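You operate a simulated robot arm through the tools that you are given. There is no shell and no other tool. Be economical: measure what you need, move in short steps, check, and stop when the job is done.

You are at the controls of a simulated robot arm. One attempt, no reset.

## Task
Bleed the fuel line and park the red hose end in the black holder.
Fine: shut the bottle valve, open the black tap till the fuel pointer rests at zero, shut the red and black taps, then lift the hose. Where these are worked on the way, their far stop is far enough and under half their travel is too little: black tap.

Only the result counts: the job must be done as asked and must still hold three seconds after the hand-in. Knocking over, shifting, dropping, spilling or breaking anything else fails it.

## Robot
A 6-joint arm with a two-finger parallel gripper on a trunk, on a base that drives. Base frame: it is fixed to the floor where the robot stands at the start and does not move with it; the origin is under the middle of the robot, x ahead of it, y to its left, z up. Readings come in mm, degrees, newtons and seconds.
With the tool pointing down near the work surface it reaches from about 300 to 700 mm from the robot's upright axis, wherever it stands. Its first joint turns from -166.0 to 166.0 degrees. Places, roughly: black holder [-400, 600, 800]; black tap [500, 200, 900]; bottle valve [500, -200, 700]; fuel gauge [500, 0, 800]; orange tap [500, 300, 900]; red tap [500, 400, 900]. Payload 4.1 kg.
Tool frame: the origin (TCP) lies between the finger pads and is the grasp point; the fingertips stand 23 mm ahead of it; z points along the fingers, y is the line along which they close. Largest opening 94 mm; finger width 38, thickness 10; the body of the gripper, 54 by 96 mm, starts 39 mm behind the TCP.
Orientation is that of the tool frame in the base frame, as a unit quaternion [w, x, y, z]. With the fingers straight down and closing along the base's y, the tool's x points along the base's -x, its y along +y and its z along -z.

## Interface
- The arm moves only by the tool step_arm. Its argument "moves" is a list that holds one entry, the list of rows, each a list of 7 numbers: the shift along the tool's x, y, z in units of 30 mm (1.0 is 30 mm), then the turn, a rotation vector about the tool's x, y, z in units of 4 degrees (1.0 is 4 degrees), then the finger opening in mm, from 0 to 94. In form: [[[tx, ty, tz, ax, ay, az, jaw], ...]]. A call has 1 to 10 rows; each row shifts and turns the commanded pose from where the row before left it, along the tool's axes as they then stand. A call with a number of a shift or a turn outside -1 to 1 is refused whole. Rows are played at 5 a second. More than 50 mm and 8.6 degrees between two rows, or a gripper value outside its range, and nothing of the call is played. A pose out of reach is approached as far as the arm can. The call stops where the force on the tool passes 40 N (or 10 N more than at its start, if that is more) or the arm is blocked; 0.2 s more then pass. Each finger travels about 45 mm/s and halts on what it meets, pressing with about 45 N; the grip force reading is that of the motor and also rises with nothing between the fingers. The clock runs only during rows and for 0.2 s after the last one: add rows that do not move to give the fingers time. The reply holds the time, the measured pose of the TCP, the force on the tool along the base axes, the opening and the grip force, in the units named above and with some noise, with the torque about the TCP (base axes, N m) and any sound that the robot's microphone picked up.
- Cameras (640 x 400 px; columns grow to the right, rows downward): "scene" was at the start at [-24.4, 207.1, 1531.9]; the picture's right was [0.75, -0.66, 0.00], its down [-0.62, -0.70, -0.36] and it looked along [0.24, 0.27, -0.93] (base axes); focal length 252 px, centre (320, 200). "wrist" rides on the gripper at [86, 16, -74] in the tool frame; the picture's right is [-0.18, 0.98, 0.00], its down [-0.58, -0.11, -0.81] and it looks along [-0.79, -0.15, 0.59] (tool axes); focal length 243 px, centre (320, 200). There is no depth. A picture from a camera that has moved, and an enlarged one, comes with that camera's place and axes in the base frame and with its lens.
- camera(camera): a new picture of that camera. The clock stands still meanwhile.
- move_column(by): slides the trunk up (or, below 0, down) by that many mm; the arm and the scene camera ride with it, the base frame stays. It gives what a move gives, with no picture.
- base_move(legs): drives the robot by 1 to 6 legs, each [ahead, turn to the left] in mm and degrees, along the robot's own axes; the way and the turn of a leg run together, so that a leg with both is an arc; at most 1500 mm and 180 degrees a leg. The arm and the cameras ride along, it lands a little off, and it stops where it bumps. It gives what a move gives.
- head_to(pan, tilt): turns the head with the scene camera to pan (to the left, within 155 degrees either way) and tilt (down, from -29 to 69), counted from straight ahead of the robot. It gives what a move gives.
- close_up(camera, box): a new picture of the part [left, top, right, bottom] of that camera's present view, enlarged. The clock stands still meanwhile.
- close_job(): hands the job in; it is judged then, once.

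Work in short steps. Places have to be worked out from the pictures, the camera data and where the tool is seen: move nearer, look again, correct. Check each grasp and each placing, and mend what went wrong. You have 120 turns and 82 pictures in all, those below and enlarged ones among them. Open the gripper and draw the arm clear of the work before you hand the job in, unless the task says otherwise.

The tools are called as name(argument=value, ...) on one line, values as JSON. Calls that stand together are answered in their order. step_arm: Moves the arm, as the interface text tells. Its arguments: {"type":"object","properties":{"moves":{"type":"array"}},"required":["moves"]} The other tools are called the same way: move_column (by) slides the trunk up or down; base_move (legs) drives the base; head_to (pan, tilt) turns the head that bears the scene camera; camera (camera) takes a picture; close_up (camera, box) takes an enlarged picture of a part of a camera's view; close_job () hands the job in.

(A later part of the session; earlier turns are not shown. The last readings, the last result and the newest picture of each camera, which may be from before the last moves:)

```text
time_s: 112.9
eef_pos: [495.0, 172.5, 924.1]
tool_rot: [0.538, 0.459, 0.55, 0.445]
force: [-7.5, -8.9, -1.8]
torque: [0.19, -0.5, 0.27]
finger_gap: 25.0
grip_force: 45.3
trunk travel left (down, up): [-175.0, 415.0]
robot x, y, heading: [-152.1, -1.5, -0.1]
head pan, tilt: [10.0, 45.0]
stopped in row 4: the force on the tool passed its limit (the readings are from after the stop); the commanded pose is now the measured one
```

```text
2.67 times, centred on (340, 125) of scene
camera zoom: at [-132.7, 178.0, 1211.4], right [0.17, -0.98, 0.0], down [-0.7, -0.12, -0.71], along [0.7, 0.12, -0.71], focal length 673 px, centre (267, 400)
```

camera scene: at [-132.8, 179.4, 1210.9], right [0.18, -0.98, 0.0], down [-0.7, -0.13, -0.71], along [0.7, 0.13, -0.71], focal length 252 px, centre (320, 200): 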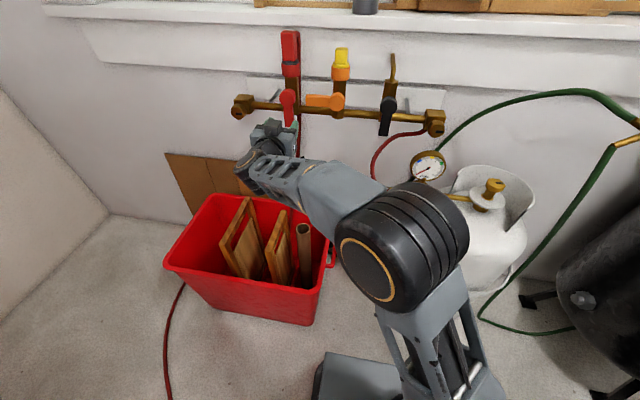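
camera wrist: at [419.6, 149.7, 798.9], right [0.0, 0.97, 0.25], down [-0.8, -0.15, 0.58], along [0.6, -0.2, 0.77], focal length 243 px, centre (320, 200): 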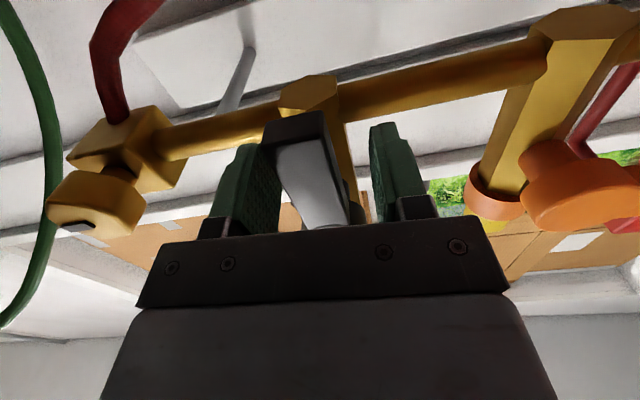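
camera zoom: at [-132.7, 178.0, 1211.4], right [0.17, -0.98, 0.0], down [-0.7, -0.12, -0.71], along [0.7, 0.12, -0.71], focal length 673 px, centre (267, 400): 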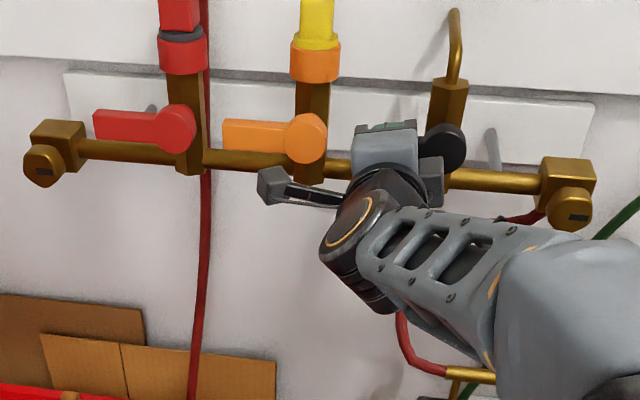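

At about 79°; originally horizontal was z≈932. I'll push the rest.

step_arm(moves=[[[-0.03, 0.09, 0, 0, 0, 0.7, 15], [-0.02, 0.09, 0, 0, 0, 0.7, 15], [-0.02, 0.09, 0, 0, 0, 0.7, 15], [-0.01, 0.09, 0, 0, 0, 0.7, 15], [0, 0.09, 0, 0, 0, 0.6, 15]]])

step_arm(moves=[[[0, 0.1, 0, 0, 0, 0.5, 15], [0, 0.1, 0, 0, 0, 0.5, 15], [0, 0.1, 0, 0, 0, 0.4, 15], [0, 0.1, 0, 0, 0, 0.4, 15]]])

```text
time_s: 114.1
eef_pos: [495.0, 172.1, 932.6]
tool_rot: [0.479, 0.521, 0.496, 0.503]
force: [-19.8, -9.2, -24.5]
torque: [-2.22, -0.51, 0.53]
finger_gap: 26.4
grip_force: 44.9
trunk travel left (down, up): [-175.0, 415.0]
robot x, y, heading: [-150.7, -2.0, 0.2]
head pan, tilt: [10.0, 45.0]
```

```text
time_s: 114.6
eef_pos: [496.5, 172.1, 933.2]
tool_rot: [0.469, 0.532, 0.488, 0.509]
force: [-1.3, -1.0, -5.4]
torque: [-1.78, -0.8, -0.46]
finger_gap: 28.3
grip_force: 44.8
trunk travel left (down, up): [-175.0, 415.0]
robot x, y, heading: [-148.4, 0.3, 0.3]
head pan, tilt: [10.0, 45.0]
stopped in row 2: the force on the tool passed its limit (the readings are from after the stop); the commanded pose is now the measured one
```

The fingers pry against the stop, so black is shut. I'll release, back out, and zoom on the red plug and hose.

step_arm(moves=[[[0, 0, 0, 0, 0, 0, 50], [0, 0, 0, 0, 0, 0, 60], [0, 0, -0.8, 0, 0, 0, 60], [0, 0, -0.8, 0, 0, 0, 60], [0, 0, -0.8, 0, 0, 0, 60], [0, 0, -0.8, 0, 0, 0, 60], [0, 0, -0.5, 0, 0, -1, 60]]])

close_up(camera="scene", box=[230, 10, 470, 160])

close_up(camera="scene", box=[256, 15, 336, 65])

```text
time_s: 116.2
eef_pos: [382.7, 170.8, 937.4]
tool_rot: [0.485, 0.516, 0.504, 0.494]
force: [-0.1, 0.9, -0.8]
torque: [-0.01, 0.0, 0.0]
finger_gap: 60.1
grip_force: 0.0
trunk travel left (down, up): [-175.0, 415.0]
robot x, y, heading: [-151.6, -3.6, 0.2]
head pan, tilt: [10.0, 45.0]
```

```text
2.67 times, centred on (350, 85) of scene
camera zoom: at [-132.4, 178.7, 1210.9], right [0.18, -0.98, 0.0], down [-0.7, -0.12, -0.71], along [0.7, 0.12, -0.71], focal length 673 px, centre (240, 507)
```

zoom: 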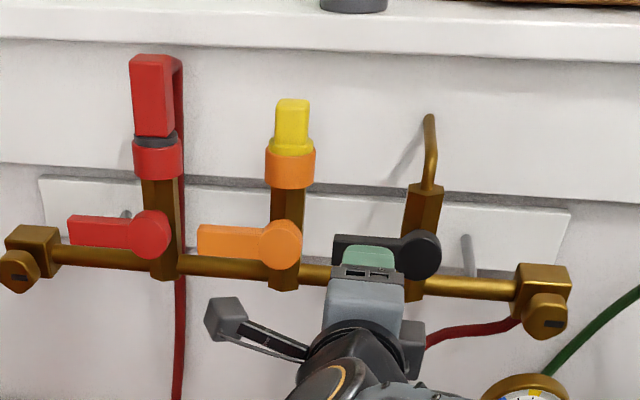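

```text
8.00 times, centred on (296, 40) of scene
camera zoom: at [-132.4, 178.7, 1210.9], right [0.18, -0.98, 0.0], down [-0.7, -0.12, -0.71], along [0.7, 0.12, -0.71], focal length 2019 px, centre (512, 1480)
```

zoom: 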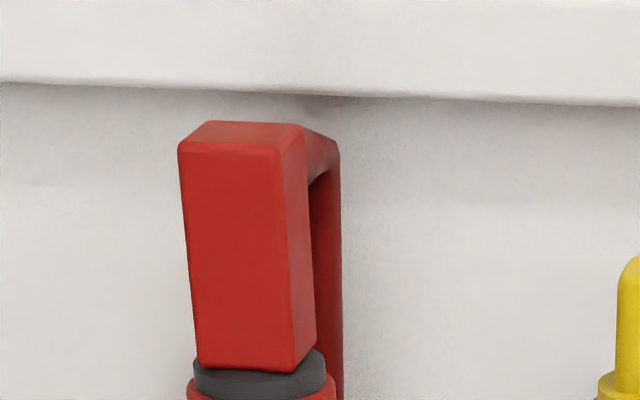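

The red plug is a ~29 mm box handle (y≈366–394, z≈1015–1074, front face x≈520), with the hose leaving its top rear. A tool-down grip suits it best, so I'll raise the trunk and pitch the tool back down.

move_column(by=220)

step_arm(moves=[[[0, 0, -0.5, 0, 0, 0, 70], [0, 0, 0, 1, 0, 0, 70], [0, 0, 0, 1, 0, 0, 70], [0, 0, 0, 1, 0, 0, 70], [0, 0, 0, 1, 0, 0, 70], [0, 0, 0, 1, 0, 0, 70], [0, 0, 0, 1, 0, 0, 70], [0, 0, 0, 1, 0, 0, 70], [0, 0, 0, 1, 0, 0, 70], [0, 0, 0, 1, 0, 0, 70]]])

step_arm(moves=[[[0, 0, 0, 1, 0, 0, 70], [0, 0, 0, 1, 0, 0, 70], [0, 0, 0, 1, 0, 0, 70], [0, 0, 0, 1, 0, 0, 70], [0, 0, 0, 1, 0, 0, 70], [0, 0, 0, 1, 0, 0, 70], [0, 0, 0, 1, 0, 0, 70], [0, 0, 0, 1, 0, 0, 70], [0, 0, 0, 1, 0, 0, 70], [0, 0, 0, 1, 0, 0, 70]]])

```text
time_s: 118.5
eef_pos: [382.6, 172.4, 1157.4]
tool_rot: [0.486, 0.515, 0.504, 0.494]
force: [-1.6, 0.2, -0.1]
torque: [0.02, 0.06, 0.02]
finger_gap: 60.0
grip_force: 0.0
trunk travel left (down, up): [-395.0, 195.0]
robot x, y, heading: [-151.8, -1.5, 0.3]
head pan, tilt: [10.0, 45.0]
```

```text
time_s: 120.7
eef_pos: [368.6, 172.4, 1159.5]
tool_rot: [0.302, 0.64, 0.633, 0.314]
force: [-0.1, 0.5, 0.1]
torque: [-0.03, -0.01, 0.01]
finger_gap: 70.1
grip_force: 0.1
trunk travel left (down, up): [-395.0, 195.0]
robot x, y, heading: [-147.8, -3.6, 0.1]
head pan, tilt: [10.0, 45.0]
```

```text
time_s: 122.9
eef_pos: [340.5, 212.8, 1139.3]
tool_rot: [0.165, 0.701, 0.683, 0.119]
force: [-0.7, 0.6, 0.6]
torque: [0.01, 0.0, 0.03]
finger_gap: 70.2
grip_force: 0.1
out of reach, approached as far as the arm can: row 5, 6, 7, 8, 9, 10
trunk travel left (down, up): [-395.0, 195.0]
robot x, y, heading: [-149.0, -1.6, 0.1]
head pan, tilt: [10.0, 45.0]
```

Part of the pitch is out of reach with this roll. I'll unwind the roll (az −) while the tool is tilted and see if it frees up.

step_arm(moves=[[[0, 0, 0, 0, 0, -1, 70], [0, 0, 0, 0, 0, -1, 70], [0, 0, 0, 0, 0, -1, 70], [0, 0, 0, 0, 0, -1, 70], [0, 0, 0, 0, 0, -1, 70], [0, 0, 0, 0, 0, -1, 70], [0, 0, 0, 0, 0, -1, 70], [0, 0, 0, 0, 0, -1, 70], [0, 0, 0, 0, 0, -1, 70], [0, 0, 0, 0, 0, -1, 70]]])

camera(camera="scene")

```text
time_s: 125.1
eef_pos: [320.2, 236.6, 1127.9]
tool_rot: [0.187, 0.424, 0.884, 0.062]
force: [0.8, -0.1, -0.1]
torque: [-0.03, -0.02, 0.0]
finger_gap: 69.9
grip_force: 0.0
out of reach, approached as far as the arm can: row 1, 2, 3, 4, 5, 6
trunk travel left (down, up): [-395.0, 195.0]
robot x, y, heading: [-147.7, 1.0, 0.1]
head pan, tilt: [10.0, 45.0]
```

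```text
18 pictures are left
camera scene: at [-132.6, 178.7, 1430.9], right [0.18, -0.98, 0.0], down [-0.7, -0.12, -0.71], along [0.7, 0.12, -0.71], focal length 252 px, centre (320, 200)
```

scene: 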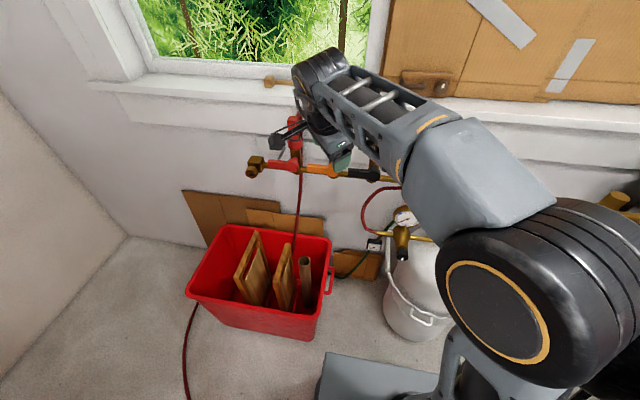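

The roll freed it. I'll level the tool to straight down (22.7° more) and continue unwinding yaw.

step_arm(moves=[[[0, 0, 0, 0, 0, -1, 70], [0, 0, 0, 0, 0, -1, 70], [0, 0, 0, 0, 0, -1, 70], [0, 0, 0, 0, 0, -1, 70], [0, 0, 0, 0, 0, -1, 70], [0, 0, 0, 0, 0, -1, 70], [0, 0, 0, 0, 0, -1, 70], [0, 0, 0, 0, 0, -1, 70]]])

```text
time_s: 126.9
eef_pos: [320.4, 236.6, 1126.8]
tool_rot: [0.197, 0.164, 0.966, 0.008]
force: [-0.1, -0.1, 0.2]
torque: [0.01, -0.05, 0.0]
finger_gap: 70.0
grip_force: 0.0
trunk travel left (down, up): [-395.0, 195.0]
robot x, y, heading: [-153.7, 0.2, 0.3]
head pan, tilt: [10.0, 45.0]
```

Yaw is nearly unwound. I'll tip the remaining 23° to vertical and finish yaw.

step_arm(moves=[[[0, 0, 0, 0.2, 0.925, 0, 70], [0, 0, 0, 0.2, 0.925, 0, 70], [0, 0, 0, 0.2, 0.925, 0, 70], [0, 0, 0, 0.2, 0.925, 0, 70], [0, 0, 0, 0.2, 0.925, 0, 70], [0, 0, 0, 0.2, 0.925, 0, 70], [0, 0, 0, 0, 0, -1, 70], [0, 0, 0, 0, 0, -1, 70], [0, 0, 0, 0, 0, -1, 70], [0, 0, 0, 0, 0, -1, 70]]])

```text
time_s: 129.1
eef_pos: [287.5, 267.2, 1105.5]
tool_rot: [0.142, 0.035, 0.988, -0.056]
force: [0.0, -0.5, 0.1]
torque: [0.0, 0.02, 0.0]
finger_gap: 69.7
grip_force: 0.0
out of reach, approached as far as the arm can: row 1, 2, 3, 4, 5, 6, 7, 8, 9, 10
trunk travel left (down, up): [-395.0, 195.0]
robot x, y, heading: [-148.7, -0.3, -0.1]
head pan, tilt: [10.0, 45.0]
```

A vertical tool isn't reachable in this branch, but a forward tilt of ~30° grips the plug equally well, since the fingers still close along y. I'll drive the base forward 150 mm and then set that tilt.

base_move(legs=[[150, 0]])

step_arm(moves=[[[0, 0, 0, 0, -1, 0, 70], [0, 0, 0, 0, -1, 0, 70], [0, 0, 0, 0, -1, 0, 70], [0, 0, 0, 0, 0, 0, 70]]])

```text
time_s: 130.5
eef_pos: [438.6, 265.3, 1106.5]
tool_rot: [0.142, 0.036, 0.988, -0.055]
force: [-0.4, -0.6, 0.5]
torque: [0.0, -0.01, 0.02]
finger_gap: 70.1
grip_force: 0.0
trunk travel left (down, up): [-395.0, 195.0]
robot x, y, heading: [4.0, -1.0, -0.1]
head pan, tilt: [10.0, 45.0]
```

```text
time_s: 131.5
eef_pos: [439.4, 266.7, 1105.7]
tool_rot: [0.245, 0.03, 0.967, -0.058]
force: [0.3, -0.1, -0.2]
torque: [0.03, 0.0, 0.02]
finger_gap: 69.9
grip_force: 0.1
trunk travel left (down, up): [-395.0, 195.0]
robot x, y, heading: [2.8, -3.8, 0.5]
head pan, tilt: [10.0, 45.0]
```

Now I'll correct the small roll and move to a pre-grasp about 80 mm back from the plug along the tilted tool axis.

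step_arm(moves=[[[0, 0, 0, -0.92, -0.2, -0.2, 70], [0, 0, 0, -0.92, -0.2, -0.2, 70], [-0.43, 0.94, 0.15, 0, 0, 0, 70], [-0.43, 0.94, 0.15, 0, 0, 0, 70], [-0.43, 0.94, 0.15, 0, 0, 0, 70], [-0.43, 0.94, 0.15, 0, 0, 0, 70], [0, 0, 0, 0, 0, 0, 70]]])

camera(camera="wrist")

head_to(pan=40, tilt=40)

camera(camera="scene")

```text
time_s: 133.1
eef_pos: [492.7, 381.4, 1115.2]
tool_rot: [0.258, -0.001, 0.966, -0.001]
force: [0.1, -0.5, -0.2]
torque: [0.0, 0.01, 0.0]
finger_gap: 70.0
grip_force: 0.0
trunk travel left (down, up): [-395.0, 195.0]
robot x, y, heading: [0.5, -1.2, -0.1]
head pan, tilt: [10.0, 45.0]
```

```text
17 pictures are left
camera wrist: at [380.6, 397.4, 1136.9], right [0.16, 0.98, 0.09], down [0.1, -0.11, 0.99], along [0.98, -0.15, -0.12], focal length 243 px, centre (320, 200)
```

wrist: 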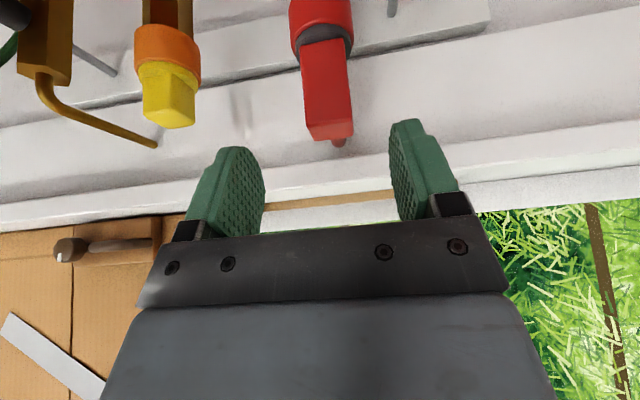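

```text
time_s: 134.1
eef_pos: [492.3, 378.7, 1115.9]
tool_rot: [0.259, 0.001, 0.966, -0.001]
force: [-0.4, -0.3, 0.1]
torque: [0.02, 0.0, 0.0]
finger_gap: 69.9
grip_force: 0.0
trunk travel left (down, up): [-395.0, 195.0]
robot x, y, heading: [2.1, -1.4, -0.1]
head pan, tilt: [40.0, 40.0]
```

```text
16 pictures are left
camera scene: at [4.1, 219.6, 1438.2], right [0.64, -0.77, 0.0], down [-0.49, -0.41, -0.77], along [0.59, 0.49, -0.64], focal length 252 px, centre (320, 200)
```

scene: 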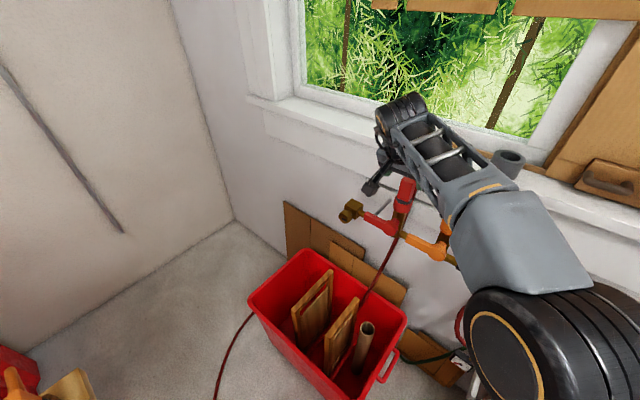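

Triangulation now puts the plug box at about x 557–587, y≈383, z≈995–1060. I'll approach most of the way along the tilted axis and check.

step_arm(moves=[[[-0.42, 0.1, 0.5, 0, 0, 0, 70], [-0.42, 0, 0.5, 0, 0, 0, 70], [0, 0, 0.6, 0, 0, 0, 70], [0, 0, 0.5, 0, 0, 0, 70], [0, 0, 0, 0, 0, 0, 70]]])

camera(camera="wrist")

close_up(camera="scene", box=[330, 130, 490, 230])

```text
time_s: 135.3
eef_pos: [546.0, 382.1, 1074.0]
tool_rot: [0.259, 0.0, 0.966, -0.001]
force: [0.8, 0.2, 0.3]
torque: [-0.02, 0.02, -0.01]
finger_gap: 70.0
grip_force: 0.0
trunk travel left (down, up): [-395.0, 195.0]
robot x, y, heading: [4.9, -0.0, -0.1]
head pan, tilt: [40.0, 40.0]
```

```text
15 pictures are left
camera wrist: at [433.9, 399.7, 1094.2], right [0.16, 0.98, 0.09], down [0.1, -0.11, 0.99], along [0.98, -0.15, -0.12], focal length 243 px, centre (320, 200)
```

wrist: 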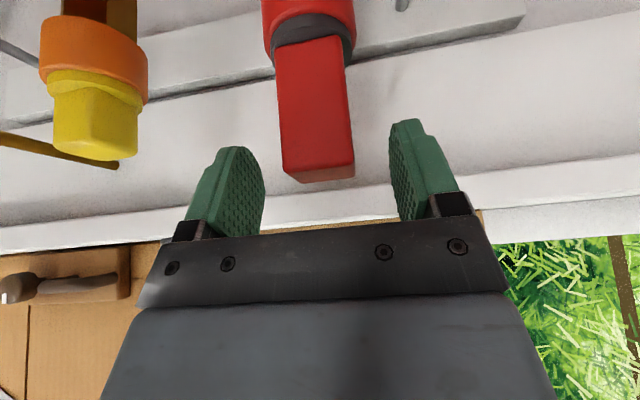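

```text
4.00 times, centred on (410, 180) of scene
camera zoom: at [4.2, 219.7, 1438.2], right [0.64, -0.76, 0.0], down [-0.49, -0.41, -0.77], along [0.59, 0.49, -0.64], focal length 1009 px, centre (-40, 280)
```

zoom: 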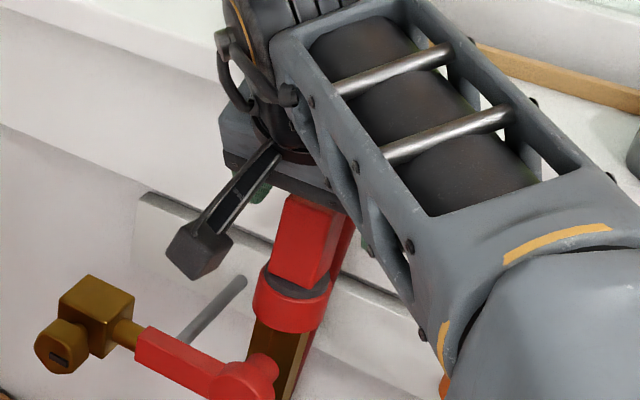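

The plug is centred between the fingers. I'll advance ~31 mm along the tool axis (keeping the palm off the plug's corner) and grip.

step_arm(moves=[[[0.25, 0, 0.35, 0, 0, 0, 70], [0, 0, 0.35, 0, 0, 0, 70], [0, 0, 0.33, 0, 0, 0, 70], [0, 0, 0, 0, 0, 0, 40], [0, 0, 0, 0, 0, 0, 20], [0, 0, 0, 0, 0, 0, 15], [0, 0, 0, 0, 0, 0, 15]]])

camera(camera="wrist")

```text
time_s: 136.9
eef_pos: [554.8, 381.9, 1044.4]
tool_rot: [0.259, 0.0, 0.966, -0.001]
force: [0.1, -0.1, -0.1]
torque: [0.02, -0.02, 0.01]
finger_gap: 31.8
grip_force: 44.7
trunk travel left (down, up): [-395.0, 195.0]
robot x, y, heading: [-2.0, 1.8, -0.3]
head pan, tilt: [40.0, 40.0]
```

```text
13 pictures are left
camera wrist: at [442.9, 399.7, 1063.8], right [0.16, 0.98, 0.09], down [0.1, -0.11, 0.99], along [0.98, -0.15, -0.12], focal length 243 px, centre (320, 200)
```

wrist: 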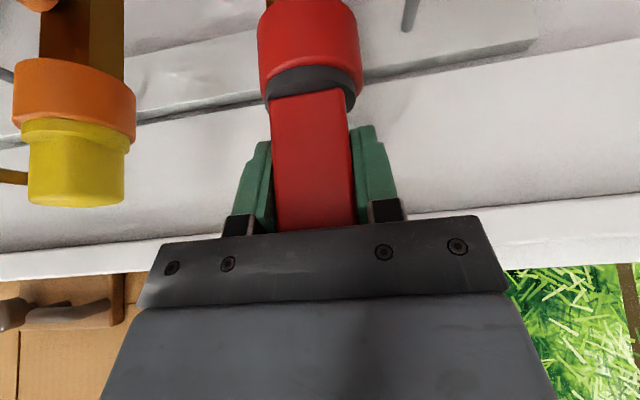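

Clean grip (31.8 mm, no side load). I'll lift straight up in small steps.

step_arm(moves=[[[-0.15, 0, -0.26, 0, 0, 0, 15], [-0.2, 0, -0.346, 0, 0, 0, 15], [-0.2, 0, -0.346, 0, 0, 0, 15], [-0.2, 0, -0.346, 0, 0, 0, 15], [-0.2, 0, -0.346, 0, 0, 0, 15], [-0.2, 0, -0.346, 0, 0, 0, 15]]])

close_up(camera="scene", box=[330, 110, 490, 210])

```text
time_s: 138.3
eef_pos: [554.8, 383.5, 1111.9]
tool_rot: [0.258, 0.0, 0.966, -0.001]
force: [0.5, -0.2, -1.6]
torque: [0.02, -0.02, 0.0]
finger_gap: 31.6
grip_force: 44.9
trunk travel left (down, up): [-395.0, 195.0]
robot x, y, heading: [0.8, 0.0, 0.1]
head pan, tilt: [40.0, 40.0]
```

```text
4.00 times, centred on (410, 160) of scene
camera zoom: at [4.2, 219.8, 1438.1], right [0.64, -0.76, 0.0], down [-0.49, -0.41, -0.77], along [0.59, 0.49, -0.64], focal length 1009 px, centre (-40, 360)
```

zoom: 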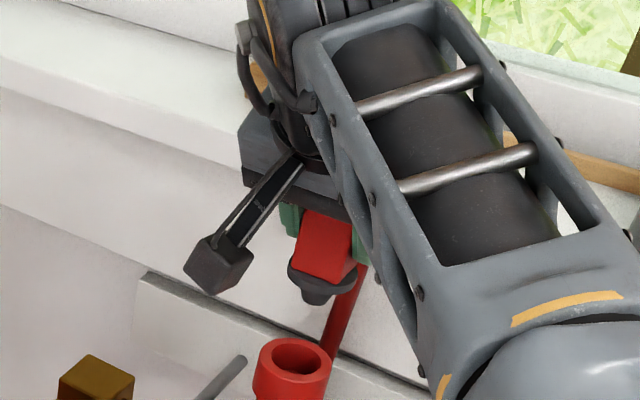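

The plug is free and hanging cleanly. Next I'll lift 40 mm more to clear everything, back the base 200 mm watching the force for any hose drag, and retract the arm.

step_arm(moves=[[[-0.35, 0, -0.6, 0, 0, 0, 15], [-0.35, 0, -0.6, 0, 0, 0, 15], [0.4, 0, -0.25, 0, 0, 0, 15]]])

base_move(legs=[[-200, 0]])

camera(camera="scene")

```text
time_s: 139.1
eef_pos: [538.4, 381.6, 1151.7]
tool_rot: [0.258, 0.0, 0.966, -0.001]
force: [0.0, 0.5, -1.6]
torque: [0.01, -0.02, 0.02]
finger_gap: 31.4
grip_force: 45.5
out of reach, approached as far as the arm can: row 2
trunk travel left (down, up): [-395.0, 195.0]
robot x, y, heading: [1.3, -1.4, 0.2]
head pan, tilt: [40.0, 40.0]
```

```text
time_s: 140.7
eef_pos: [338.8, 380.1, 1152.0]
tool_rot: [0.258, 0.0, 0.966, 0.0]
force: [0.2, -0.6, -2.1]
torque: [0.02, 0.0, -0.01]
finger_gap: 31.7
grip_force: 45.4
trunk travel left (down, up): [-395.0, 195.0]
robot x, y, heading: [-201.3, -0.7, 0.0]
head pan, tilt: [40.0, 40.0]
```

```text
11 pictures are left
camera scene: at [-196.6, 219.2, 1438.2], right [0.64, -0.76, 0.0], down [-0.49, -0.41, -0.77], along [0.59, 0.49, -0.64], focal length 252 px, centre (320, 200)
```

scene: 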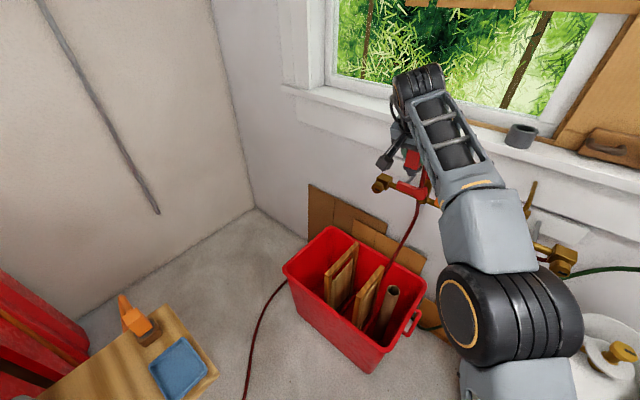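

The hose runs freely to the bucket and force is ~2 N. I'll retract the arm about 90 mm radially, then turn the base 72° left so the plug ends short of the holder.

step_arm(moves=[[[0.71, -0.57, -0.41, 0, 0, 0, 15], [0.71, -0.57, -0.41, 0, 0, 0, 15], [0.71, -0.57, -0.41, 0, 0, 0, 15]]])

base_move(legs=[[0, 36], [0, 36]])

head_to(pan=30, tilt=52)

camera(camera="scene")

```text
time_s: 141.5
eef_pos: [263.5, 329.3, 1151.6]
tool_rot: [0.259, 0.0, 0.966, -0.001]
force: [0.0, 0.4, -2.7]
torque: [0.02, -0.01, -0.02]
finger_gap: 31.8
grip_force: 45.1
trunk travel left (down, up): [-395.0, 195.0]
robot x, y, heading: [-199.2, 2.5, 0.4]
head pan, tilt: [40.0, 40.0]
```

```text
time_s: 143.1
eef_pos: [97.8, 483.6, 1152.3]
tool_rot: [0.253, -0.193, 0.947, 0.051]
force: [0.9, 0.3, -0.6]
torque: [0.04, 0.01, 0.01]
finger_gap: 14.9
grip_force: 0.0
trunk travel left (down, up): [-395.0, 195.0]
robot x, y, heading: [-197.7, -1.3, 23.1]
head pan, tilt: [40.0, 40.0]
stopped in leg 1: the robot was blocked; the commanded pose is now the measured one
```

```text
time_s: 143.8
eef_pos: [96.1, 483.4, 1152.8]
tool_rot: [0.254, -0.194, 0.946, 0.052]
force: [0.0, 0.0, -0.3]
torque: [-0.01, 0.02, 0.0]
finger_gap: 14.9
grip_force: 0.1
trunk travel left (down, up): [-395.0, 195.0]
robot x, y, heading: [-201.1, 0.3, 23.0]
head pan, tilt: [30.0, 52.0]
```

```text
10 pictures are left
camera scene: at [-276.5, 187.7, 1421.4], right [0.8, -0.6, 0.0], down [-0.47, -0.63, -0.62], along [0.37, 0.49, -0.79], focal length 252 px, centre (320, 200)
```

scene: 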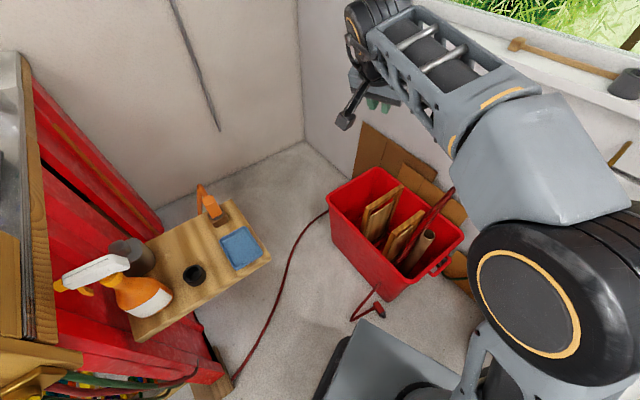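

The grip reads empty: the hose pulled taut and the plug was tugged out. It seems to lie on the floor by the bucket, so I'll zoom in.

close_up(camera="scene", box=[300, 150, 480, 340])

```text
2.11 times, centred on (390, 245) of scene
camera zoom: at [-276.5, 187.7, 1421.4], right [0.8, -0.6, 0.0], down [-0.47, -0.63, -0.62], along [0.37, 0.49, -0.79], focal length 531 px, centre (173, 105)
```

zoom: 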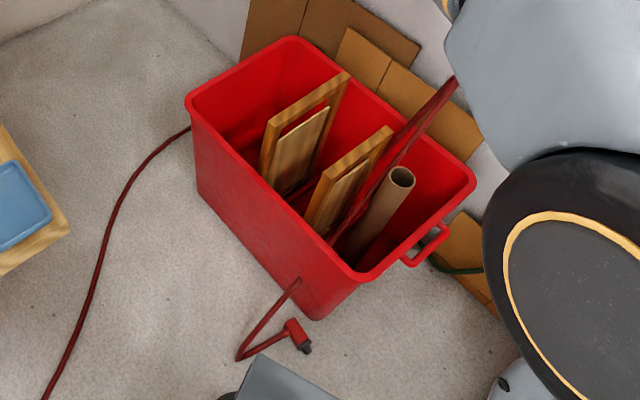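

The hose still runs up to the manifold and doubles back down to the plug, so it is draped over something there. I'll use the wrist camera, which faces that way, to see what it hangs on.

camera(camera="wrist")

```text
8 pictures are left
camera wrist: at [-12.9, 456.2, 1172.3], right [-0.24, 0.97, 0.09], down [0.14, -0.06, 0.99], along [0.96, 0.25, -0.12], focal length 243 px, centre (320, 200)
```

wrist: 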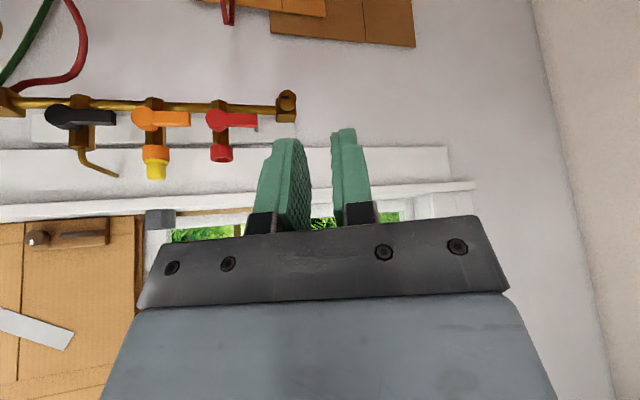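

The manifold is clear: the hose isn't caught there. It seems I carried the plug too high and the hose ran out of length. I'll let it settle a moment while bringing the arm over toward the fallen plug, then look again.

step_arm(moves=[[[0, -0.9, 0, 0, 0, 0, 60], [0, -0.9, 0, 0, 0, 0, 70], [0, -0.9, 0, 0, 0, 0, 80], [0, -0.9, 0, 0, 0, 0, 94], [0, -0.9, 0, 0, 0, 0, 94], [0, -0.9, 0, 0, 0, 0, 94], [0, -0.9, 0, 0, 0, 0, 94], [0, -0.9, 0, 0, 0, 0, 94]]])

head_to(pan=25, tilt=60)

camera(camera="scene")

```text
time_s: 145.6
eef_pos: [160.4, 301.8, 1144.0]
tool_rot: [0.263, -0.19, 0.945, 0.041]
force: [-0.3, -0.7, -0.2]
torque: [-0.02, -0.03, -0.02]
finger_gap: 93.9
grip_force: 0.0
out of reach, approached as far as the arm can: row 7, 8
trunk travel left (down, up): [-395.0, 195.0]
robot x, y, heading: [-201.0, 2.1, 23.1]
head pan, tilt: [30.0, 52.0]
```

```text
time_s: 146.3
eef_pos: [160.4, 302.5, 1143.5]
tool_rot: [0.261, -0.19, 0.946, 0.041]
force: [-0.4, -0.2, -0.1]
torque: [0.01, 0.04, 0.01]
finger_gap: 94.1
grip_force: 0.0
trunk travel left (down, up): [-395.0, 195.0]
robot x, y, heading: [-200.6, -2.7, 23.3]
head pan, tilt: [25.0, 60.0]
```

```text
7 pictures are left
camera scene: at [-277.1, 177.2, 1411.5], right [0.74, -0.67, 0.0], down [-0.58, -0.64, -0.5], along [0.33, 0.37, -0.87], focal length 252 px, centre (320, 200)
```

scene: 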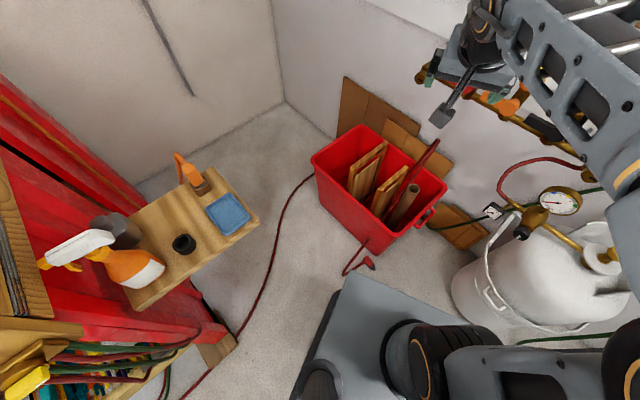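

The plug lies at about [192,288] on the floor with its stem pointing to world −y. If the base faces ~80°, both the plug (front right) and the holder (front left) are in reach without driving while carrying it. I'll turn 57° left with the arm high and then swing right.

base_move(legs=[[0, 57]])

step_arm(moves=[[[0.1, -0.95, 0, 0, 0, 0, 94], [0.1, -0.95, 0, 0, 0, 0, 94], [0.1, -0.95, 0, 0, 0, 0, 94], [0.1, -0.95, 0, 0, 0, 0, 94], [0.1, -0.95, 0, 0, 0, 0, 94], [0.1, -0.95, 0, 0, 0, 0, 94], [0, -0.95, 0, 0, 0, 0, 94], [0, -0.95, 0, 0, 0, 0, 94], [0, -0.95, 0, 0, 0, 0, 94], [0, -0.95, 0, 0, 0, 0, 94]]])

```text
time_s: 149.2
eef_pos: [-255.7, 466.9, 1142.3]
tool_rot: [0.21, -0.617, 0.741, 0.161]
force: [0.4, 0.0, 0.2]
torque: [0.0, -0.04, -0.01]
finger_gap: 94.1
grip_force: 0.1
trunk travel left (down, up): [-395.0, 195.0]
robot x, y, heading: [-200.6, -2.5, 79.8]
head pan, tilt: [25.0, 60.0]
```

```text
time_s: 151.4
eef_pos: [-197.6, 382.8, 1074.8]
tool_rot: [0.223, -0.613, 0.742, 0.156]
force: [-0.1, -1.3, 0.2]
torque: [-0.04, 0.0, 0.04]
finger_gap: 94.0
grip_force: 0.0
out of reach, approached as far as the arm can: row 1, 2, 3, 4, 5, 6, 7, 8, 9, 10
trunk travel left (down, up): [-395.0, 195.0]
robot x, y, heading: [-199.1, -4.6, 79.9]
head pan, tilt: [25.0, 60.0]
```

The path came too close to the body for this tilt. I'll lower the trunk (needed anyway), extend ahead first, and then swing right at a larger radius.

move_column(by=-200)

step_arm(moves=[[[-0.8, 0, 0.46, 0, 0, 0, 94], [-0.8, 0, 0.46, 0, 0, 0, 94], [-0.8, 0, 0.46, 0, 0, 0, 94], [-0.8, 0, 0.46, 0, 0, 0, 94], [-0.4, -0.9, 0.23, 0, 0, 0, 94], [0, -0.9, 0, 0, 0, 0, 94], [0, -0.9, 0, 0, 0, 0, 94]]])

```text
time_s: 153.6
eef_pos: [-198.2, 382.9, 876.5]
tool_rot: [0.223, -0.613, 0.742, 0.155]
force: [-0.9, -0.3, -0.1]
torque: [-0.01, -0.01, 0.01]
finger_gap: 94.0
grip_force: 0.2
trunk travel left (down, up): [-195.0, 395.0]
robot x, y, heading: [-199.9, 1.4, 79.9]
head pan, tilt: [25.0, 60.0]
```

```text
time_s: 155.2
eef_pos: [-166.4, 486.6, 851.7]
tool_rot: [0.236, -0.609, 0.743, 0.148]
force: [0.2, 0.5, -1.3]
torque: [0.0, 0.0, -0.02]
finger_gap: 93.9
grip_force: 0.1
out of reach, approached as far as the arm can: row 2, 3, 4, 5, 6, 7
trunk travel left (down, up): [-195.0, 395.0]
robot x, y, heading: [-204.9, -0.2, 79.6]
head pan, tilt: [25.0, 60.0]
```

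In this branch the wrist is at its counter-clockwise limit. Turning the hand 180° clockwise (the fingers are symmetric) frees it and also puts the wrist camera on top for placing. I'll raise the trunk a little for safety and wind that way.

move_column(by=60)

step_arm(moves=[[[0, 0, 0, 0, 0, 1, 94], [0, 0, 0, 0, 0, 1, 94], [0, 0, 0, 0, 0, 1, 94], [0, 0, 0, 0, 0, 1, 94], [0, 0, 0, 0, 0, 1, 94], [0, 0, 0, 0, 0, 1, 94], [0, 0, 0, 0, 0, 1, 94], [0, 0, 0, 0, 0, 1, 94], [0, 0, 0, 0, 0, 1, 94], [0, 0, 0, 0, 0, 1, 94]]])

step_arm(moves=[[[0, 0, 0, 0, 0, 1, 94], [0, 0, 0, 0, 0, 1, 94], [0, 0, 0, 0, 0, 1, 94], [0, 0, 0, 0, 0, 1, 94], [0, 0, 0, 0, 0, 1, 94], [0, 0, 0, 0, 0, 1, 94], [0, 0, 0, 0, 0, 1, 94], [0, 0, 0, 0, 0, 1, 94], [0, 0, 0, 0, 0, 1, 94], [0, 0, 0, 0, 0, 1, 94]]])

step_arm(moves=[[[0, 0, 0, 0, 0, 1, 94], [0, 0, 0, 0, 0, 1, 94], [0, 0, 0, 0, 0, 1, 94], [0, 0, 0, 0, 0, 1, 94], [0, 0, 0, 0, 0, 1, 94], [0, 0, 0, 0, 0, 1, 94], [0, 0, 0, 0, 0, 1, 94], [0, 0, 0, 0, 0, 1, 94], [0, 0, 0, 0, 0, 1, 94], [0, 0, 0, 0, 0, 1, 94]]])

step_arm(moves=[[[0, 0, 0, 0, 0, 1, 94], [0, 0, 0, 0, 0, 1, 94], [0, 0, 0, 0, 0, 1, 94], [0, 0, 0, 0, 0, 1, 94], [0, 0, 0, 0, 0, 1, 94], [0, 0, 0, 0, 0, 1, 94], [0, 0, 0, 0, 0, 1, 94], [0, 0, 0, 0, 0, 1, 94], [0, 0, 0, 0, 0, 1, 94], [0, 0, 0, 0, 0, 1, 94]]])

```text
time_s: 156.2
eef_pos: [-167.3, 486.8, 911.0]
tool_rot: [0.237, -0.609, 0.742, 0.148]
force: [-0.1, -0.4, -0.5]
torque: [0.02, -0.02, 0.0]
finger_gap: 93.9
grip_force: 0.1
trunk travel left (down, up): [-255.0, 335.0]
robot x, y, heading: [-198.5, 2.0, 79.7]
head pan, tilt: [25.0, 60.0]
```

```text
time_s: 158.4
eef_pos: [-165.3, 486.4, 910.7]
tool_rot: [0.172, -0.317, 0.906, 0.22]
force: [0.4, 0.4, 0.1]
torque: [0.0, 0.0, -0.01]
finger_gap: 94.0
grip_force: 0.1
trunk travel left (down, up): [-255.0, 335.0]
robot x, y, heading: [-200.4, -2.1, 79.8]
head pan, tilt: [25.0, 60.0]
```

```text
time_s: 160.6
eef_pos: [-165.8, 485.5, 910.9]
tool_rot: [0.086, 0.012, 0.96, 0.266]
force: [0.2, 0.9, 0.6]
torque: [0.0, -0.03, 0.05]
finger_gap: 93.9
grip_force: 0.2
trunk travel left (down, up): [-255.0, 335.0]
robot x, y, heading: [-201.7, -2.6, 80.0]
head pan, tilt: [25.0, 60.0]
```

```text
time_s: 162.8
eef_pos: [-165.8, 484.8, 911.6]
tool_rot: [-0.01, 0.341, 0.898, 0.278]
force: [-0.1, 0.6, 0.0]
torque: [0.0, 0.0, -0.02]
finger_gap: 94.2
grip_force: 0.0
trunk travel left (down, up): [-255.0, 335.0]
robot x, y, heading: [-198.3, -2.6, 79.9]
head pan, tilt: [25.0, 60.0]
```

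```text
time_s: 165.0
eef_pos: [-165.8, 486.5, 909.5]
tool_rot: [-0.105, 0.626, 0.728, 0.259]
force: [-0.4, 1.0, 0.3]
torque: [-0.02, 0.01, -0.01]
finger_gap: 94.0
grip_force: 0.1
trunk travel left (down, up): [-255.0, 335.0]
robot x, y, heading: [-201.0, 1.0, 79.6]
head pan, tilt: [25.0, 60.0]
```

Wound 160° freely. I'll rotate to pointing straight down with the closing axis across the plug.

step_arm(moves=[[[0, 0, 0, 0.28, -0.86, 0.5, 94], [0, 0, 0, 0.28, -0.86, 0.5, 94], [0, 0, 0, 0.28, -0.86, 0.5, 94], [0, 0, 0, 0.28, -0.86, 0.5, 94], [0, 0, 0, 0.28, -0.86, 0.5, 94], [0, 0, 0, 0.28, -0.86, 0.5, 94], [0, 0, 0, 0.28, -0.86, 0.5, 94], [0, 0, 0, 0.28, -0.86, 0.5, 94], [0, 0, 0, 0.28, -0.86, 0.5, 94]]])

```text
time_s: 167.0
eef_pos: [-227.4, 472.0, 860.5]
tool_rot: [0.009, 0.743, 0.655, 0.136]
force: [-0.9, 1.1, 0.8]
torque: [0.01, 0.01, 0.04]
finger_gap: 94.1
grip_force: 0.0
out of reach, approached as far as the arm can: row 1, 2, 3, 4, 5, 6, 7, 8, 9
trunk travel left (down, up): [-255.0, 335.0]
robot x, y, heading: [-202.6, -2.4, 79.9]
head pan, tilt: [25.0, 60.0]
```

Full vertical isn't reachable at this height, but it should be lower down. I'll first clear the shelf: lift 60 mm and swing right to above the plug with the present small tilt.

move_column(by=60)

step_arm(moves=[[[-0.3, 0.96, 0.13, 0, 0, 0, 94], [-0.3, 0.96, 0.13, 0, 0, 0, 94], [-0.3, 0.96, 0.13, 0, 0, 0, 94], [-0.3, 0.96, 0.13, 0, 0, 0, 94], [-0.3, 0.96, 0.13, 0, 0, 0, 94], [-0.3, 0.96, 0.13, 0, 0, 0, 94], [-0.3, 0.96, 0.13, 0, 0, 0, 94], [-0.3, 0.96, 0.13, 0, 0, 0, 94], [-0.3, 0.96, 0.13, 0, 0, 0, 94], [-0.3, 0.96, 0.13, 0, 0, 0, 94]]])

```text
time_s: 168.0
eef_pos: [-226.9, 472.4, 920.8]
tool_rot: [0.009, 0.743, 0.655, 0.136]
force: [0.8, 0.8, -0.7]
torque: [0.01, 0.0, 0.01]
finger_gap: 94.0
grip_force: 0.0
trunk travel left (down, up): [-315.0, 275.0]
robot x, y, heading: [-199.4, 0.3, 79.6]
head pan, tilt: [25.0, 60.0]
```

```text
time_s: 170.2
eef_pos: [-17.1, 366.6, 848.5]
tool_rot: [0.027, 0.743, 0.652, 0.149]
force: [-0.2, -0.1, 0.5]
torque: [0.01, 0.04, 0.0]
finger_gap: 93.9
grip_force: 0.1
out of reach, approached as far as the arm can: row 3, 4, 5, 6, 7, 8, 9, 10
trunk travel left (down, up): [-315.0, 275.0]
robot x, y, heading: [-201.0, -1.3, 79.9]
head pan, tilt: [25.0, 60.0]
```

Now clear of the shelf. I'll take the trunk to the bottom and continue toward the plug while descending.

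move_column(by=-300)

step_arm(moves=[[[-0.15, 0.7, 0.6, 0, 0, 0, 94], [-0.15, 0.7, 0.6, 0, 0, 0, 94], [-0.15, 0.7, 0.6, 0, 0, 0, 94], [-0.15, 0.7, 0.6, 0, 0, 0, 94], [-0.15, 0.7, 0.6, 0, 0, 0, 94], [-0.15, 0.7, 0.6, 0, 0, 0, 94]]])

```text
time_s: 173.2
eef_pos: [-19.0, 367.8, 548.4]
tool_rot: [0.028, 0.743, 0.652, 0.149]
force: [0.2, 0.8, -0.8]
torque: [-0.02, 0.03, 0.01]
finger_gap: 93.8
grip_force: 0.1
trunk travel left (down, up): [-15.0, 575.0]
robot x, y, heading: [-196.4, -3.6, 79.8]
head pan, tilt: [25.0, 60.0]
```

```text
time_s: 174.6
eef_pos: [108.8, 346.0, 449.8]
tool_rot: [0.034, 0.743, 0.651, 0.153]
force: [0.4, -0.1, 0.8]
torque: [0.01, -0.01, 0.04]
finger_gap: 94.0
grip_force: 0.1
out of reach, approached as far as the arm can: row 3, 4, 5, 6
trunk travel left (down, up): [-15.0, 575.0]
robot x, y, heading: [-199.0, -1.3, 79.9]
head pan, tilt: [25.0, 60.0]
```

I'm tracking well toward the plug now. I'll use the wrist camera to locate it precisely.

camera(camera="wrist")

```text
6 pictures are left
camera wrist: at [113.7, 417.8, 539.5], right [0.92, -0.33, 0.21], down [-0.38, -0.67, 0.63], along [-0.07, -0.67, -0.74], focal length 243 px, centre (320, 200)
```

wrist: 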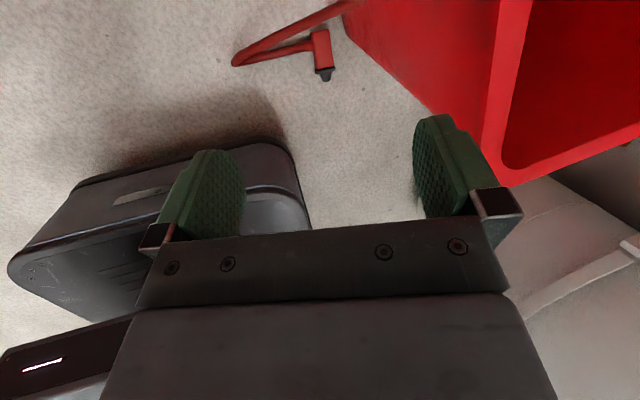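

The plug's box is centred at about [192,300] with its axis at azimuth −102°, and the bucket's foot is only ~55 mm beyond on +x. I'll descend to z≈200, offset toward −x so the palm keeps clear of the bucket.

move_column(by=-10)

step_arm(moves=[[[-0.39, 0.06, 0.97, 0, 0, 0, 60], [-0.39, 0.06, 0.97, 0, 0, 0, 60], [-0.39, 0.06, 0.97, 0, 0, 0, 60], [-0.39, 0.06, 0.97, 0, 0, 0, 60], [-0.39, 0.06, 0.97, 0, 0, 0, 60], [-0.39, 0.06, 0.97, 0, 0, 0, 60], [-0.39, 0.06, 0.97, 0, 0, 0, 60], [-0.39, 0.06, 0.97, 0, 0, 0, 60]]])

step_arm(moves=[[[0, 0, 0, 0.88, -0.7, 0.28, 60], [0, 0, 0, 0.88, -0.7, 0.28, 60], [0, 0, 0, 0.88, -0.7, 0.28, 60], [0, 0, 0, 0.88, -0.7, 0.28, 60]]])

```text
time_s: 175.2
eef_pos: [109.2, 345.5, 439.9]
tool_rot: [0.034, 0.743, 0.651, 0.151]
force: [0.0, -0.1, -0.3]
torque: [-0.02, 0.0, 0.0]
finger_gap: 93.9
grip_force: 0.1
trunk travel left (down, up): [-5.0, 585.0]
robot x, y, heading: [-199.0, -4.2, 79.8]
head pan, tilt: [25.0, 60.0]
```

```text
time_s: 177.0
eef_pos: [176.3, 285.5, 204.7]
tool_rot: [0.035, 0.742, 0.651, 0.153]
force: [-0.2, -0.1, -0.2]
torque: [-0.02, 0.03, 0.0]
finger_gap: 59.6
grip_force: 0.1
trunk travel left (down, up): [-5.0, 585.0]
robot x, y, heading: [-197.1, -3.6, 79.7]
head pan, tilt: [25.0, 60.0]
```

```text
time_s: 178.0
eef_pos: [175.4, 286.5, 205.9]
tool_rot: [0.0, 0.777, 0.629, -0.002]
force: [-2.0, -0.7, 1.4]
torque: [0.12, -0.22, 0.19]
finger_gap: 60.1
grip_force: 0.1
out of reach, approached as far as the arm can: row 2
trunk travel left (down, up): [-5.0, 585.0]
robot x, y, heading: [-198.4, -3.3, 79.7]
head pan, tilt: [25.0, 60.0]
```

Vertical and above the plug. I'll take one wrist look for alignment before going down.

camera(camera="wrist")

```text
5 pictures are left
camera wrist: at [209.5, 368.2, 278.4], right [0.92, -0.38, 0.0], down [-0.23, -0.54, 0.81], along [-0.31, -0.75, -0.59], focal length 243 px, centre (320, 200)
```

wrist: 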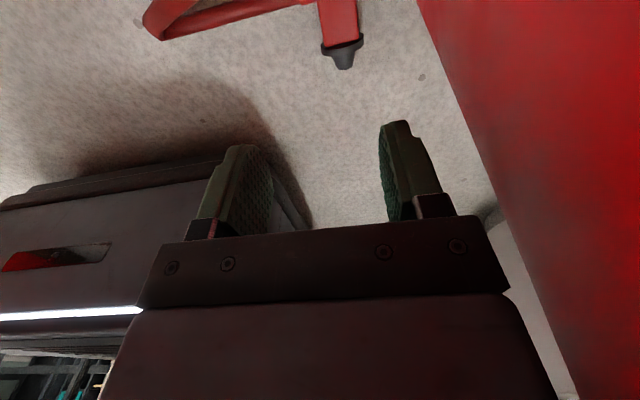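

The plug axis is at x≈193 near y 287, and the bucket foot is at x≈257, leaving enough room. I'll descend with a 70 mm opening to z≈28.

step_arm(moves=[[[0.17, 0.2, 0.9, 0, 0, 0, 70], [0, 0, 0.9, 0, 0, 0, 70], [0, 0, 0.9, 0, 0, 0, 70], [0, 0, 0.9, 0, 0, 0, 70], [0, 0, 0.9, 0, 0, 0, 70], [0, 0, 0.8, 0, 0, 0, 70], [0, 0, 0.3, 0, 0, 0, 70], [0, 0, 0.25, 0, 0, 0, 70]]])

```text
time_s: 178.6
eef_pos: [179.5, 290.1, 157.5]
tool_rot: [0.001, 0.773, 0.634, -0.005]
force: [-3.4, -2.6, -0.9]
torque: [0.05, -0.28, 0.29]
finger_gap: 70.1
grip_force: 0.0
trunk travel left (down, up): [-5.0, 585.0]
robot x, y, heading: [-198.1, 1.0, 80.0]
head pan, tilt: [25.0, 60.0]
stopped in row 2: the force on the tool passed its limit (the readings are from after the stop); the commanded pose is now the measured one
```

Something touched at z≈157, most likely the wrist camera against the bucket rim on the +x side. I'll back up right away, then turn the hand 40° counter-clockwise so the camera sits away from the bucket.

step_arm(moves=[[[0, -0.3, 0, 0, 0, 0, 70], [0, 0, -0.8, 0, 0, 0, 70], [0, 0, -0.9, 0, 0, 0, 70], [0, 0, -0.9, 0, 0, 0, 70], [0, 0, 0, 0, 0, 0, 70]]])

step_arm(moves=[[[0, 0, 0, 0, 0, -1, 70], [0, 0, 0, 0, 0, -1, 70], [0, 0, 0, 0, 0, -1, 70], [0, 0, 0, 0, 0, -1, 70], [0, 0, 0, 0, 0, -1, 70], [0, 0, 0, 0, 0, -1, 70], [0, 0, 0, 0, 0, -1, 70], [0, 0, 0, 0, 0, -1, 70], [0, 0, 0, 0, 0, -1, 70], [0, 0, 0, 0, 0, -1, 70]]])

camera(camera="scene")

```text
time_s: 179.8
eef_pos: [170.6, 292.0, 237.5]
tool_rot: [0.0, 0.774, 0.634, -0.004]
force: [-0.4, -0.8, 0.0]
torque: [-0.05, 0.01, 0.0]
finger_gap: 69.9
grip_force: 0.0
trunk travel left (down, up): [-5.0, 585.0]
robot x, y, heading: [-199.0, -1.2, 80.0]
head pan, tilt: [25.0, 60.0]
```

```text
time_s: 181.9
eef_pos: [171.4, 292.6, 236.9]
tool_rot: [-0.001, 0.509, 0.861, -0.003]
force: [-0.7, -0.2, -1.0]
torque: [-0.01, -0.01, 0.02]
finger_gap: 70.1
grip_force: 0.1
trunk travel left (down, up): [-5.0, 585.0]
robot x, y, heading: [-200.0, 0.8, 79.9]
head pan, tilt: [25.0, 60.0]
```

```text
4 pictures are left
camera scene: at [-392.9, 31.5, 1021.5], right [0.97, 0.26, 0.0], down [0.23, -0.84, -0.5], along [-0.13, 0.48, -0.87], focal length 252 px, centre (320, 200)
```

scene: 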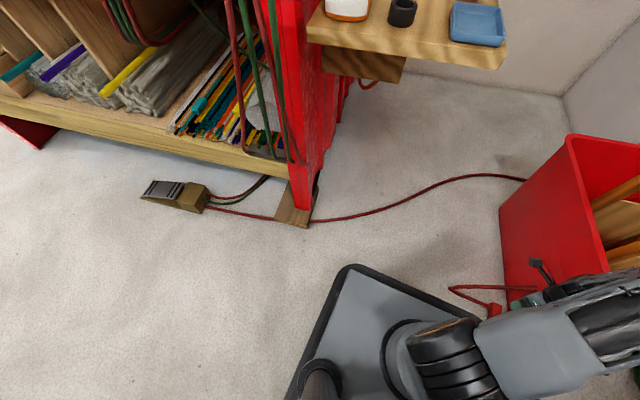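

The camera is now clear of the bucket, and the holder reads at [-385,573], with its shelf at z≈775 and its rim at ≈815. I'll set a 25° offset yaw (the plug will self-align) and descend carefully.

step_arm(moves=[[[0, 0, 0, 0, 0, 1, 76], [0, 0, 0, 0, 0, 1, 76], [0, 0, 0, 0, 0, 1, 76], [0, 0, 0, 0, 0, 1, 76], [-0.26, 0.3, 0.5, 0, 0, 0, 76], [0, 0, 0.9, 0, 0, 0, 76], [0, 0, 0.9, 0, 0, 0, 76], [0, 0, 0.9, 0, 0, 0, 76]]])

step_arm(moves=[[[0, 0, 0.7, 0, 0, 0, 76], [0, 0, 0.7, 0, 0, 0, 76], [0, 0, 0.7, 0, 0, 0, 76], [0, 0, 0.6, 0, 0, 0, 76], [0, 0, 0.6, 0, 0, 0, 76], [0, 0, 0.4, 0, 0, 0, 76], [0, 0, 0, 0, 0, 0, 76]]])

```text
time_s: 183.2
eef_pos: [178.0, 287.3, 217.7]
tool_rot: [-0.002, 0.623, 0.782, -0.008]
force: [-3.3, -0.2, 0.7]
torque: [0.02, -0.32, -0.05]
finger_gap: 76.0
grip_force: 0.0
trunk travel left (down, up): [-5.0, 585.0]
robot x, y, heading: [-201.4, -0.9, 80.2]
head pan, tilt: [25.0, 60.0]
stopped in row 6: the force on the tool passed its limit (the readings are from after the stop); the commanded pose is now the measured one
```

```text
time_s: 184.8
eef_pos: [176.2, 286.6, 108.6]
tool_rot: [-0.002, 0.624, 0.781, -0.007]
force: [0.7, -0.2, 0.1]
torque: [-0.04, -0.02, 0.01]
finger_gap: 76.0
grip_force: 0.0
trunk travel left (down, up): [-5.0, 585.0]
robot x, y, heading: [-201.4, -0.3, 80.2]
head pan, tilt: [25.0, 60.0]
```

It passed the light touch and is now free at z≈109. I'll open to 88 and go down the rest slowly.

step_arm(moves=[[[0, 0, 0, 0, 0, 0, 88], [0, 0, 0.5, 0, 0, 0, 88], [0, 0, 0.5, 0, 0, 0, 88], [0, 0, 0.5, 0, 0, 0, 88], [0, 0, 0.5, 0, 0, 0, 88], [0, 0, 0.4, 0, 0, 0, 88], [0, 0, 0.25, 0, 0, 0, 88], [0, 0, 0, 0, 0, 0, 88]]])

```text
time_s: 186.0
eef_pos: [182.5, 288.3, 54.8]
tool_rot: [0.001, 0.626, 0.78, -0.001]
force: [1.6, -5.3, 13.8]
torque: [0.21, -0.6, -0.22]
finger_gap: 88.0
grip_force: 0.2
trunk travel left (down, up): [-5.0, 585.0]
robot x, y, heading: [-199.9, -1.4, 80.1]
head pan, tilt: [25.0, 60.0]
stopped in row 6: the force on the tool passed its limit (the readings are from after the stop); the commanded pose is now the measured one
```

Contact under the +x finger at about z 32. I'll take a wrist picture to see what it touches.

camera(camera="wrist")

```text
3 pictures are left
camera wrist: at [179.5, 376.2, 128.1], right [1.0, 0.03, 0.0], down [0.02, -0.59, 0.81], along [0.03, -0.81, -0.59], focal length 243 px, centre (320, 200)
```

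wrist: 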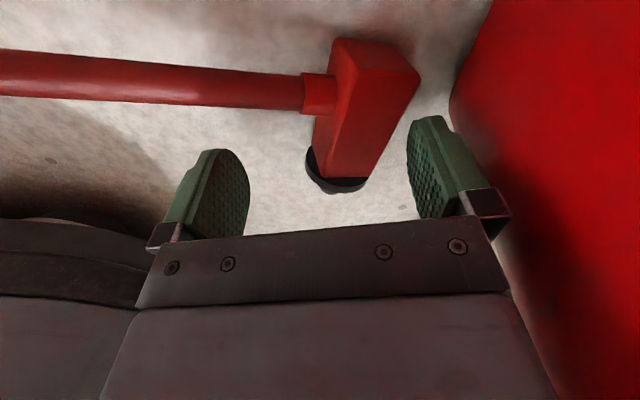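

The plug stands between the fingers; it is the palm's +x corner that touches the flared bucket wall. I'll ease up, tilt the hand 7° away from the bucket, and then go down.

step_arm(moves=[[[0, 0, -0.4, 0, 0, 0, 88], [0, -0.2, 0, -0.9, 0, 0, 88], [0, 0, 0, -0.9, 0, 0, 88], [0, -0.05, 0.4, 0, 0, 0, 88], [0, -0.05, 0.4, 0, 0, 0, 88], [0, -0.05, 0.3, 0, 0, 0, 88], [0, -0.03, 0.2, 0, 0, 0, 88]]])

```text
time_s: 187.7
eef_pos: [176.0, 285.9, 28.9]
tool_rot: [0.04, 0.625, 0.778, 0.046]
force: [-7.6, -2.5, 30.8]
torque: [-0.17, 1.83, 0.07]
finger_gap: 89.8
grip_force: 2.1
trunk travel left (down, up): [-5.0, 585.0]
robot x, y, heading: [-198.3, -2.2, 80.4]
head pan, tilt: [25.0, 60.0]
stopped in row 7: the force on the tool passed its limit (the readings are from after the stop); the commanded pose is now the measured one
```

Now the left fingertip is on the floor, so we're fully down. I'll raise 5 mm and close on the plug.

step_arm(moves=[[[0, 0, -0.17, 0, 0, 0, 80], [0, 0, 0, 0, 0, 0, 50], [0, 0, 0.03, 0, 0, 0, 40], [0, 0, 0, 0, 0, 0, 25], [0, 0, 0, 0, 0, 0, 15], [0, 0, 0, 0, 0, 0, 15], [0, 0, 0, 0, 0, 0, 15]]])

```text
time_s: 189.3
eef_pos: [175.3, 285.1, 30.7]
tool_rot: [0.04, 0.624, 0.779, 0.046]
force: [1.3, -0.7, 0.1]
torque: [0.0, 0.02, 0.01]
finger_gap: 31.7
grip_force: 45.5
trunk travel left (down, up): [-5.0, 585.0]
robot x, y, heading: [-200.0, -3.2, 80.2]
head pan, tilt: [25.0, 60.0]
```

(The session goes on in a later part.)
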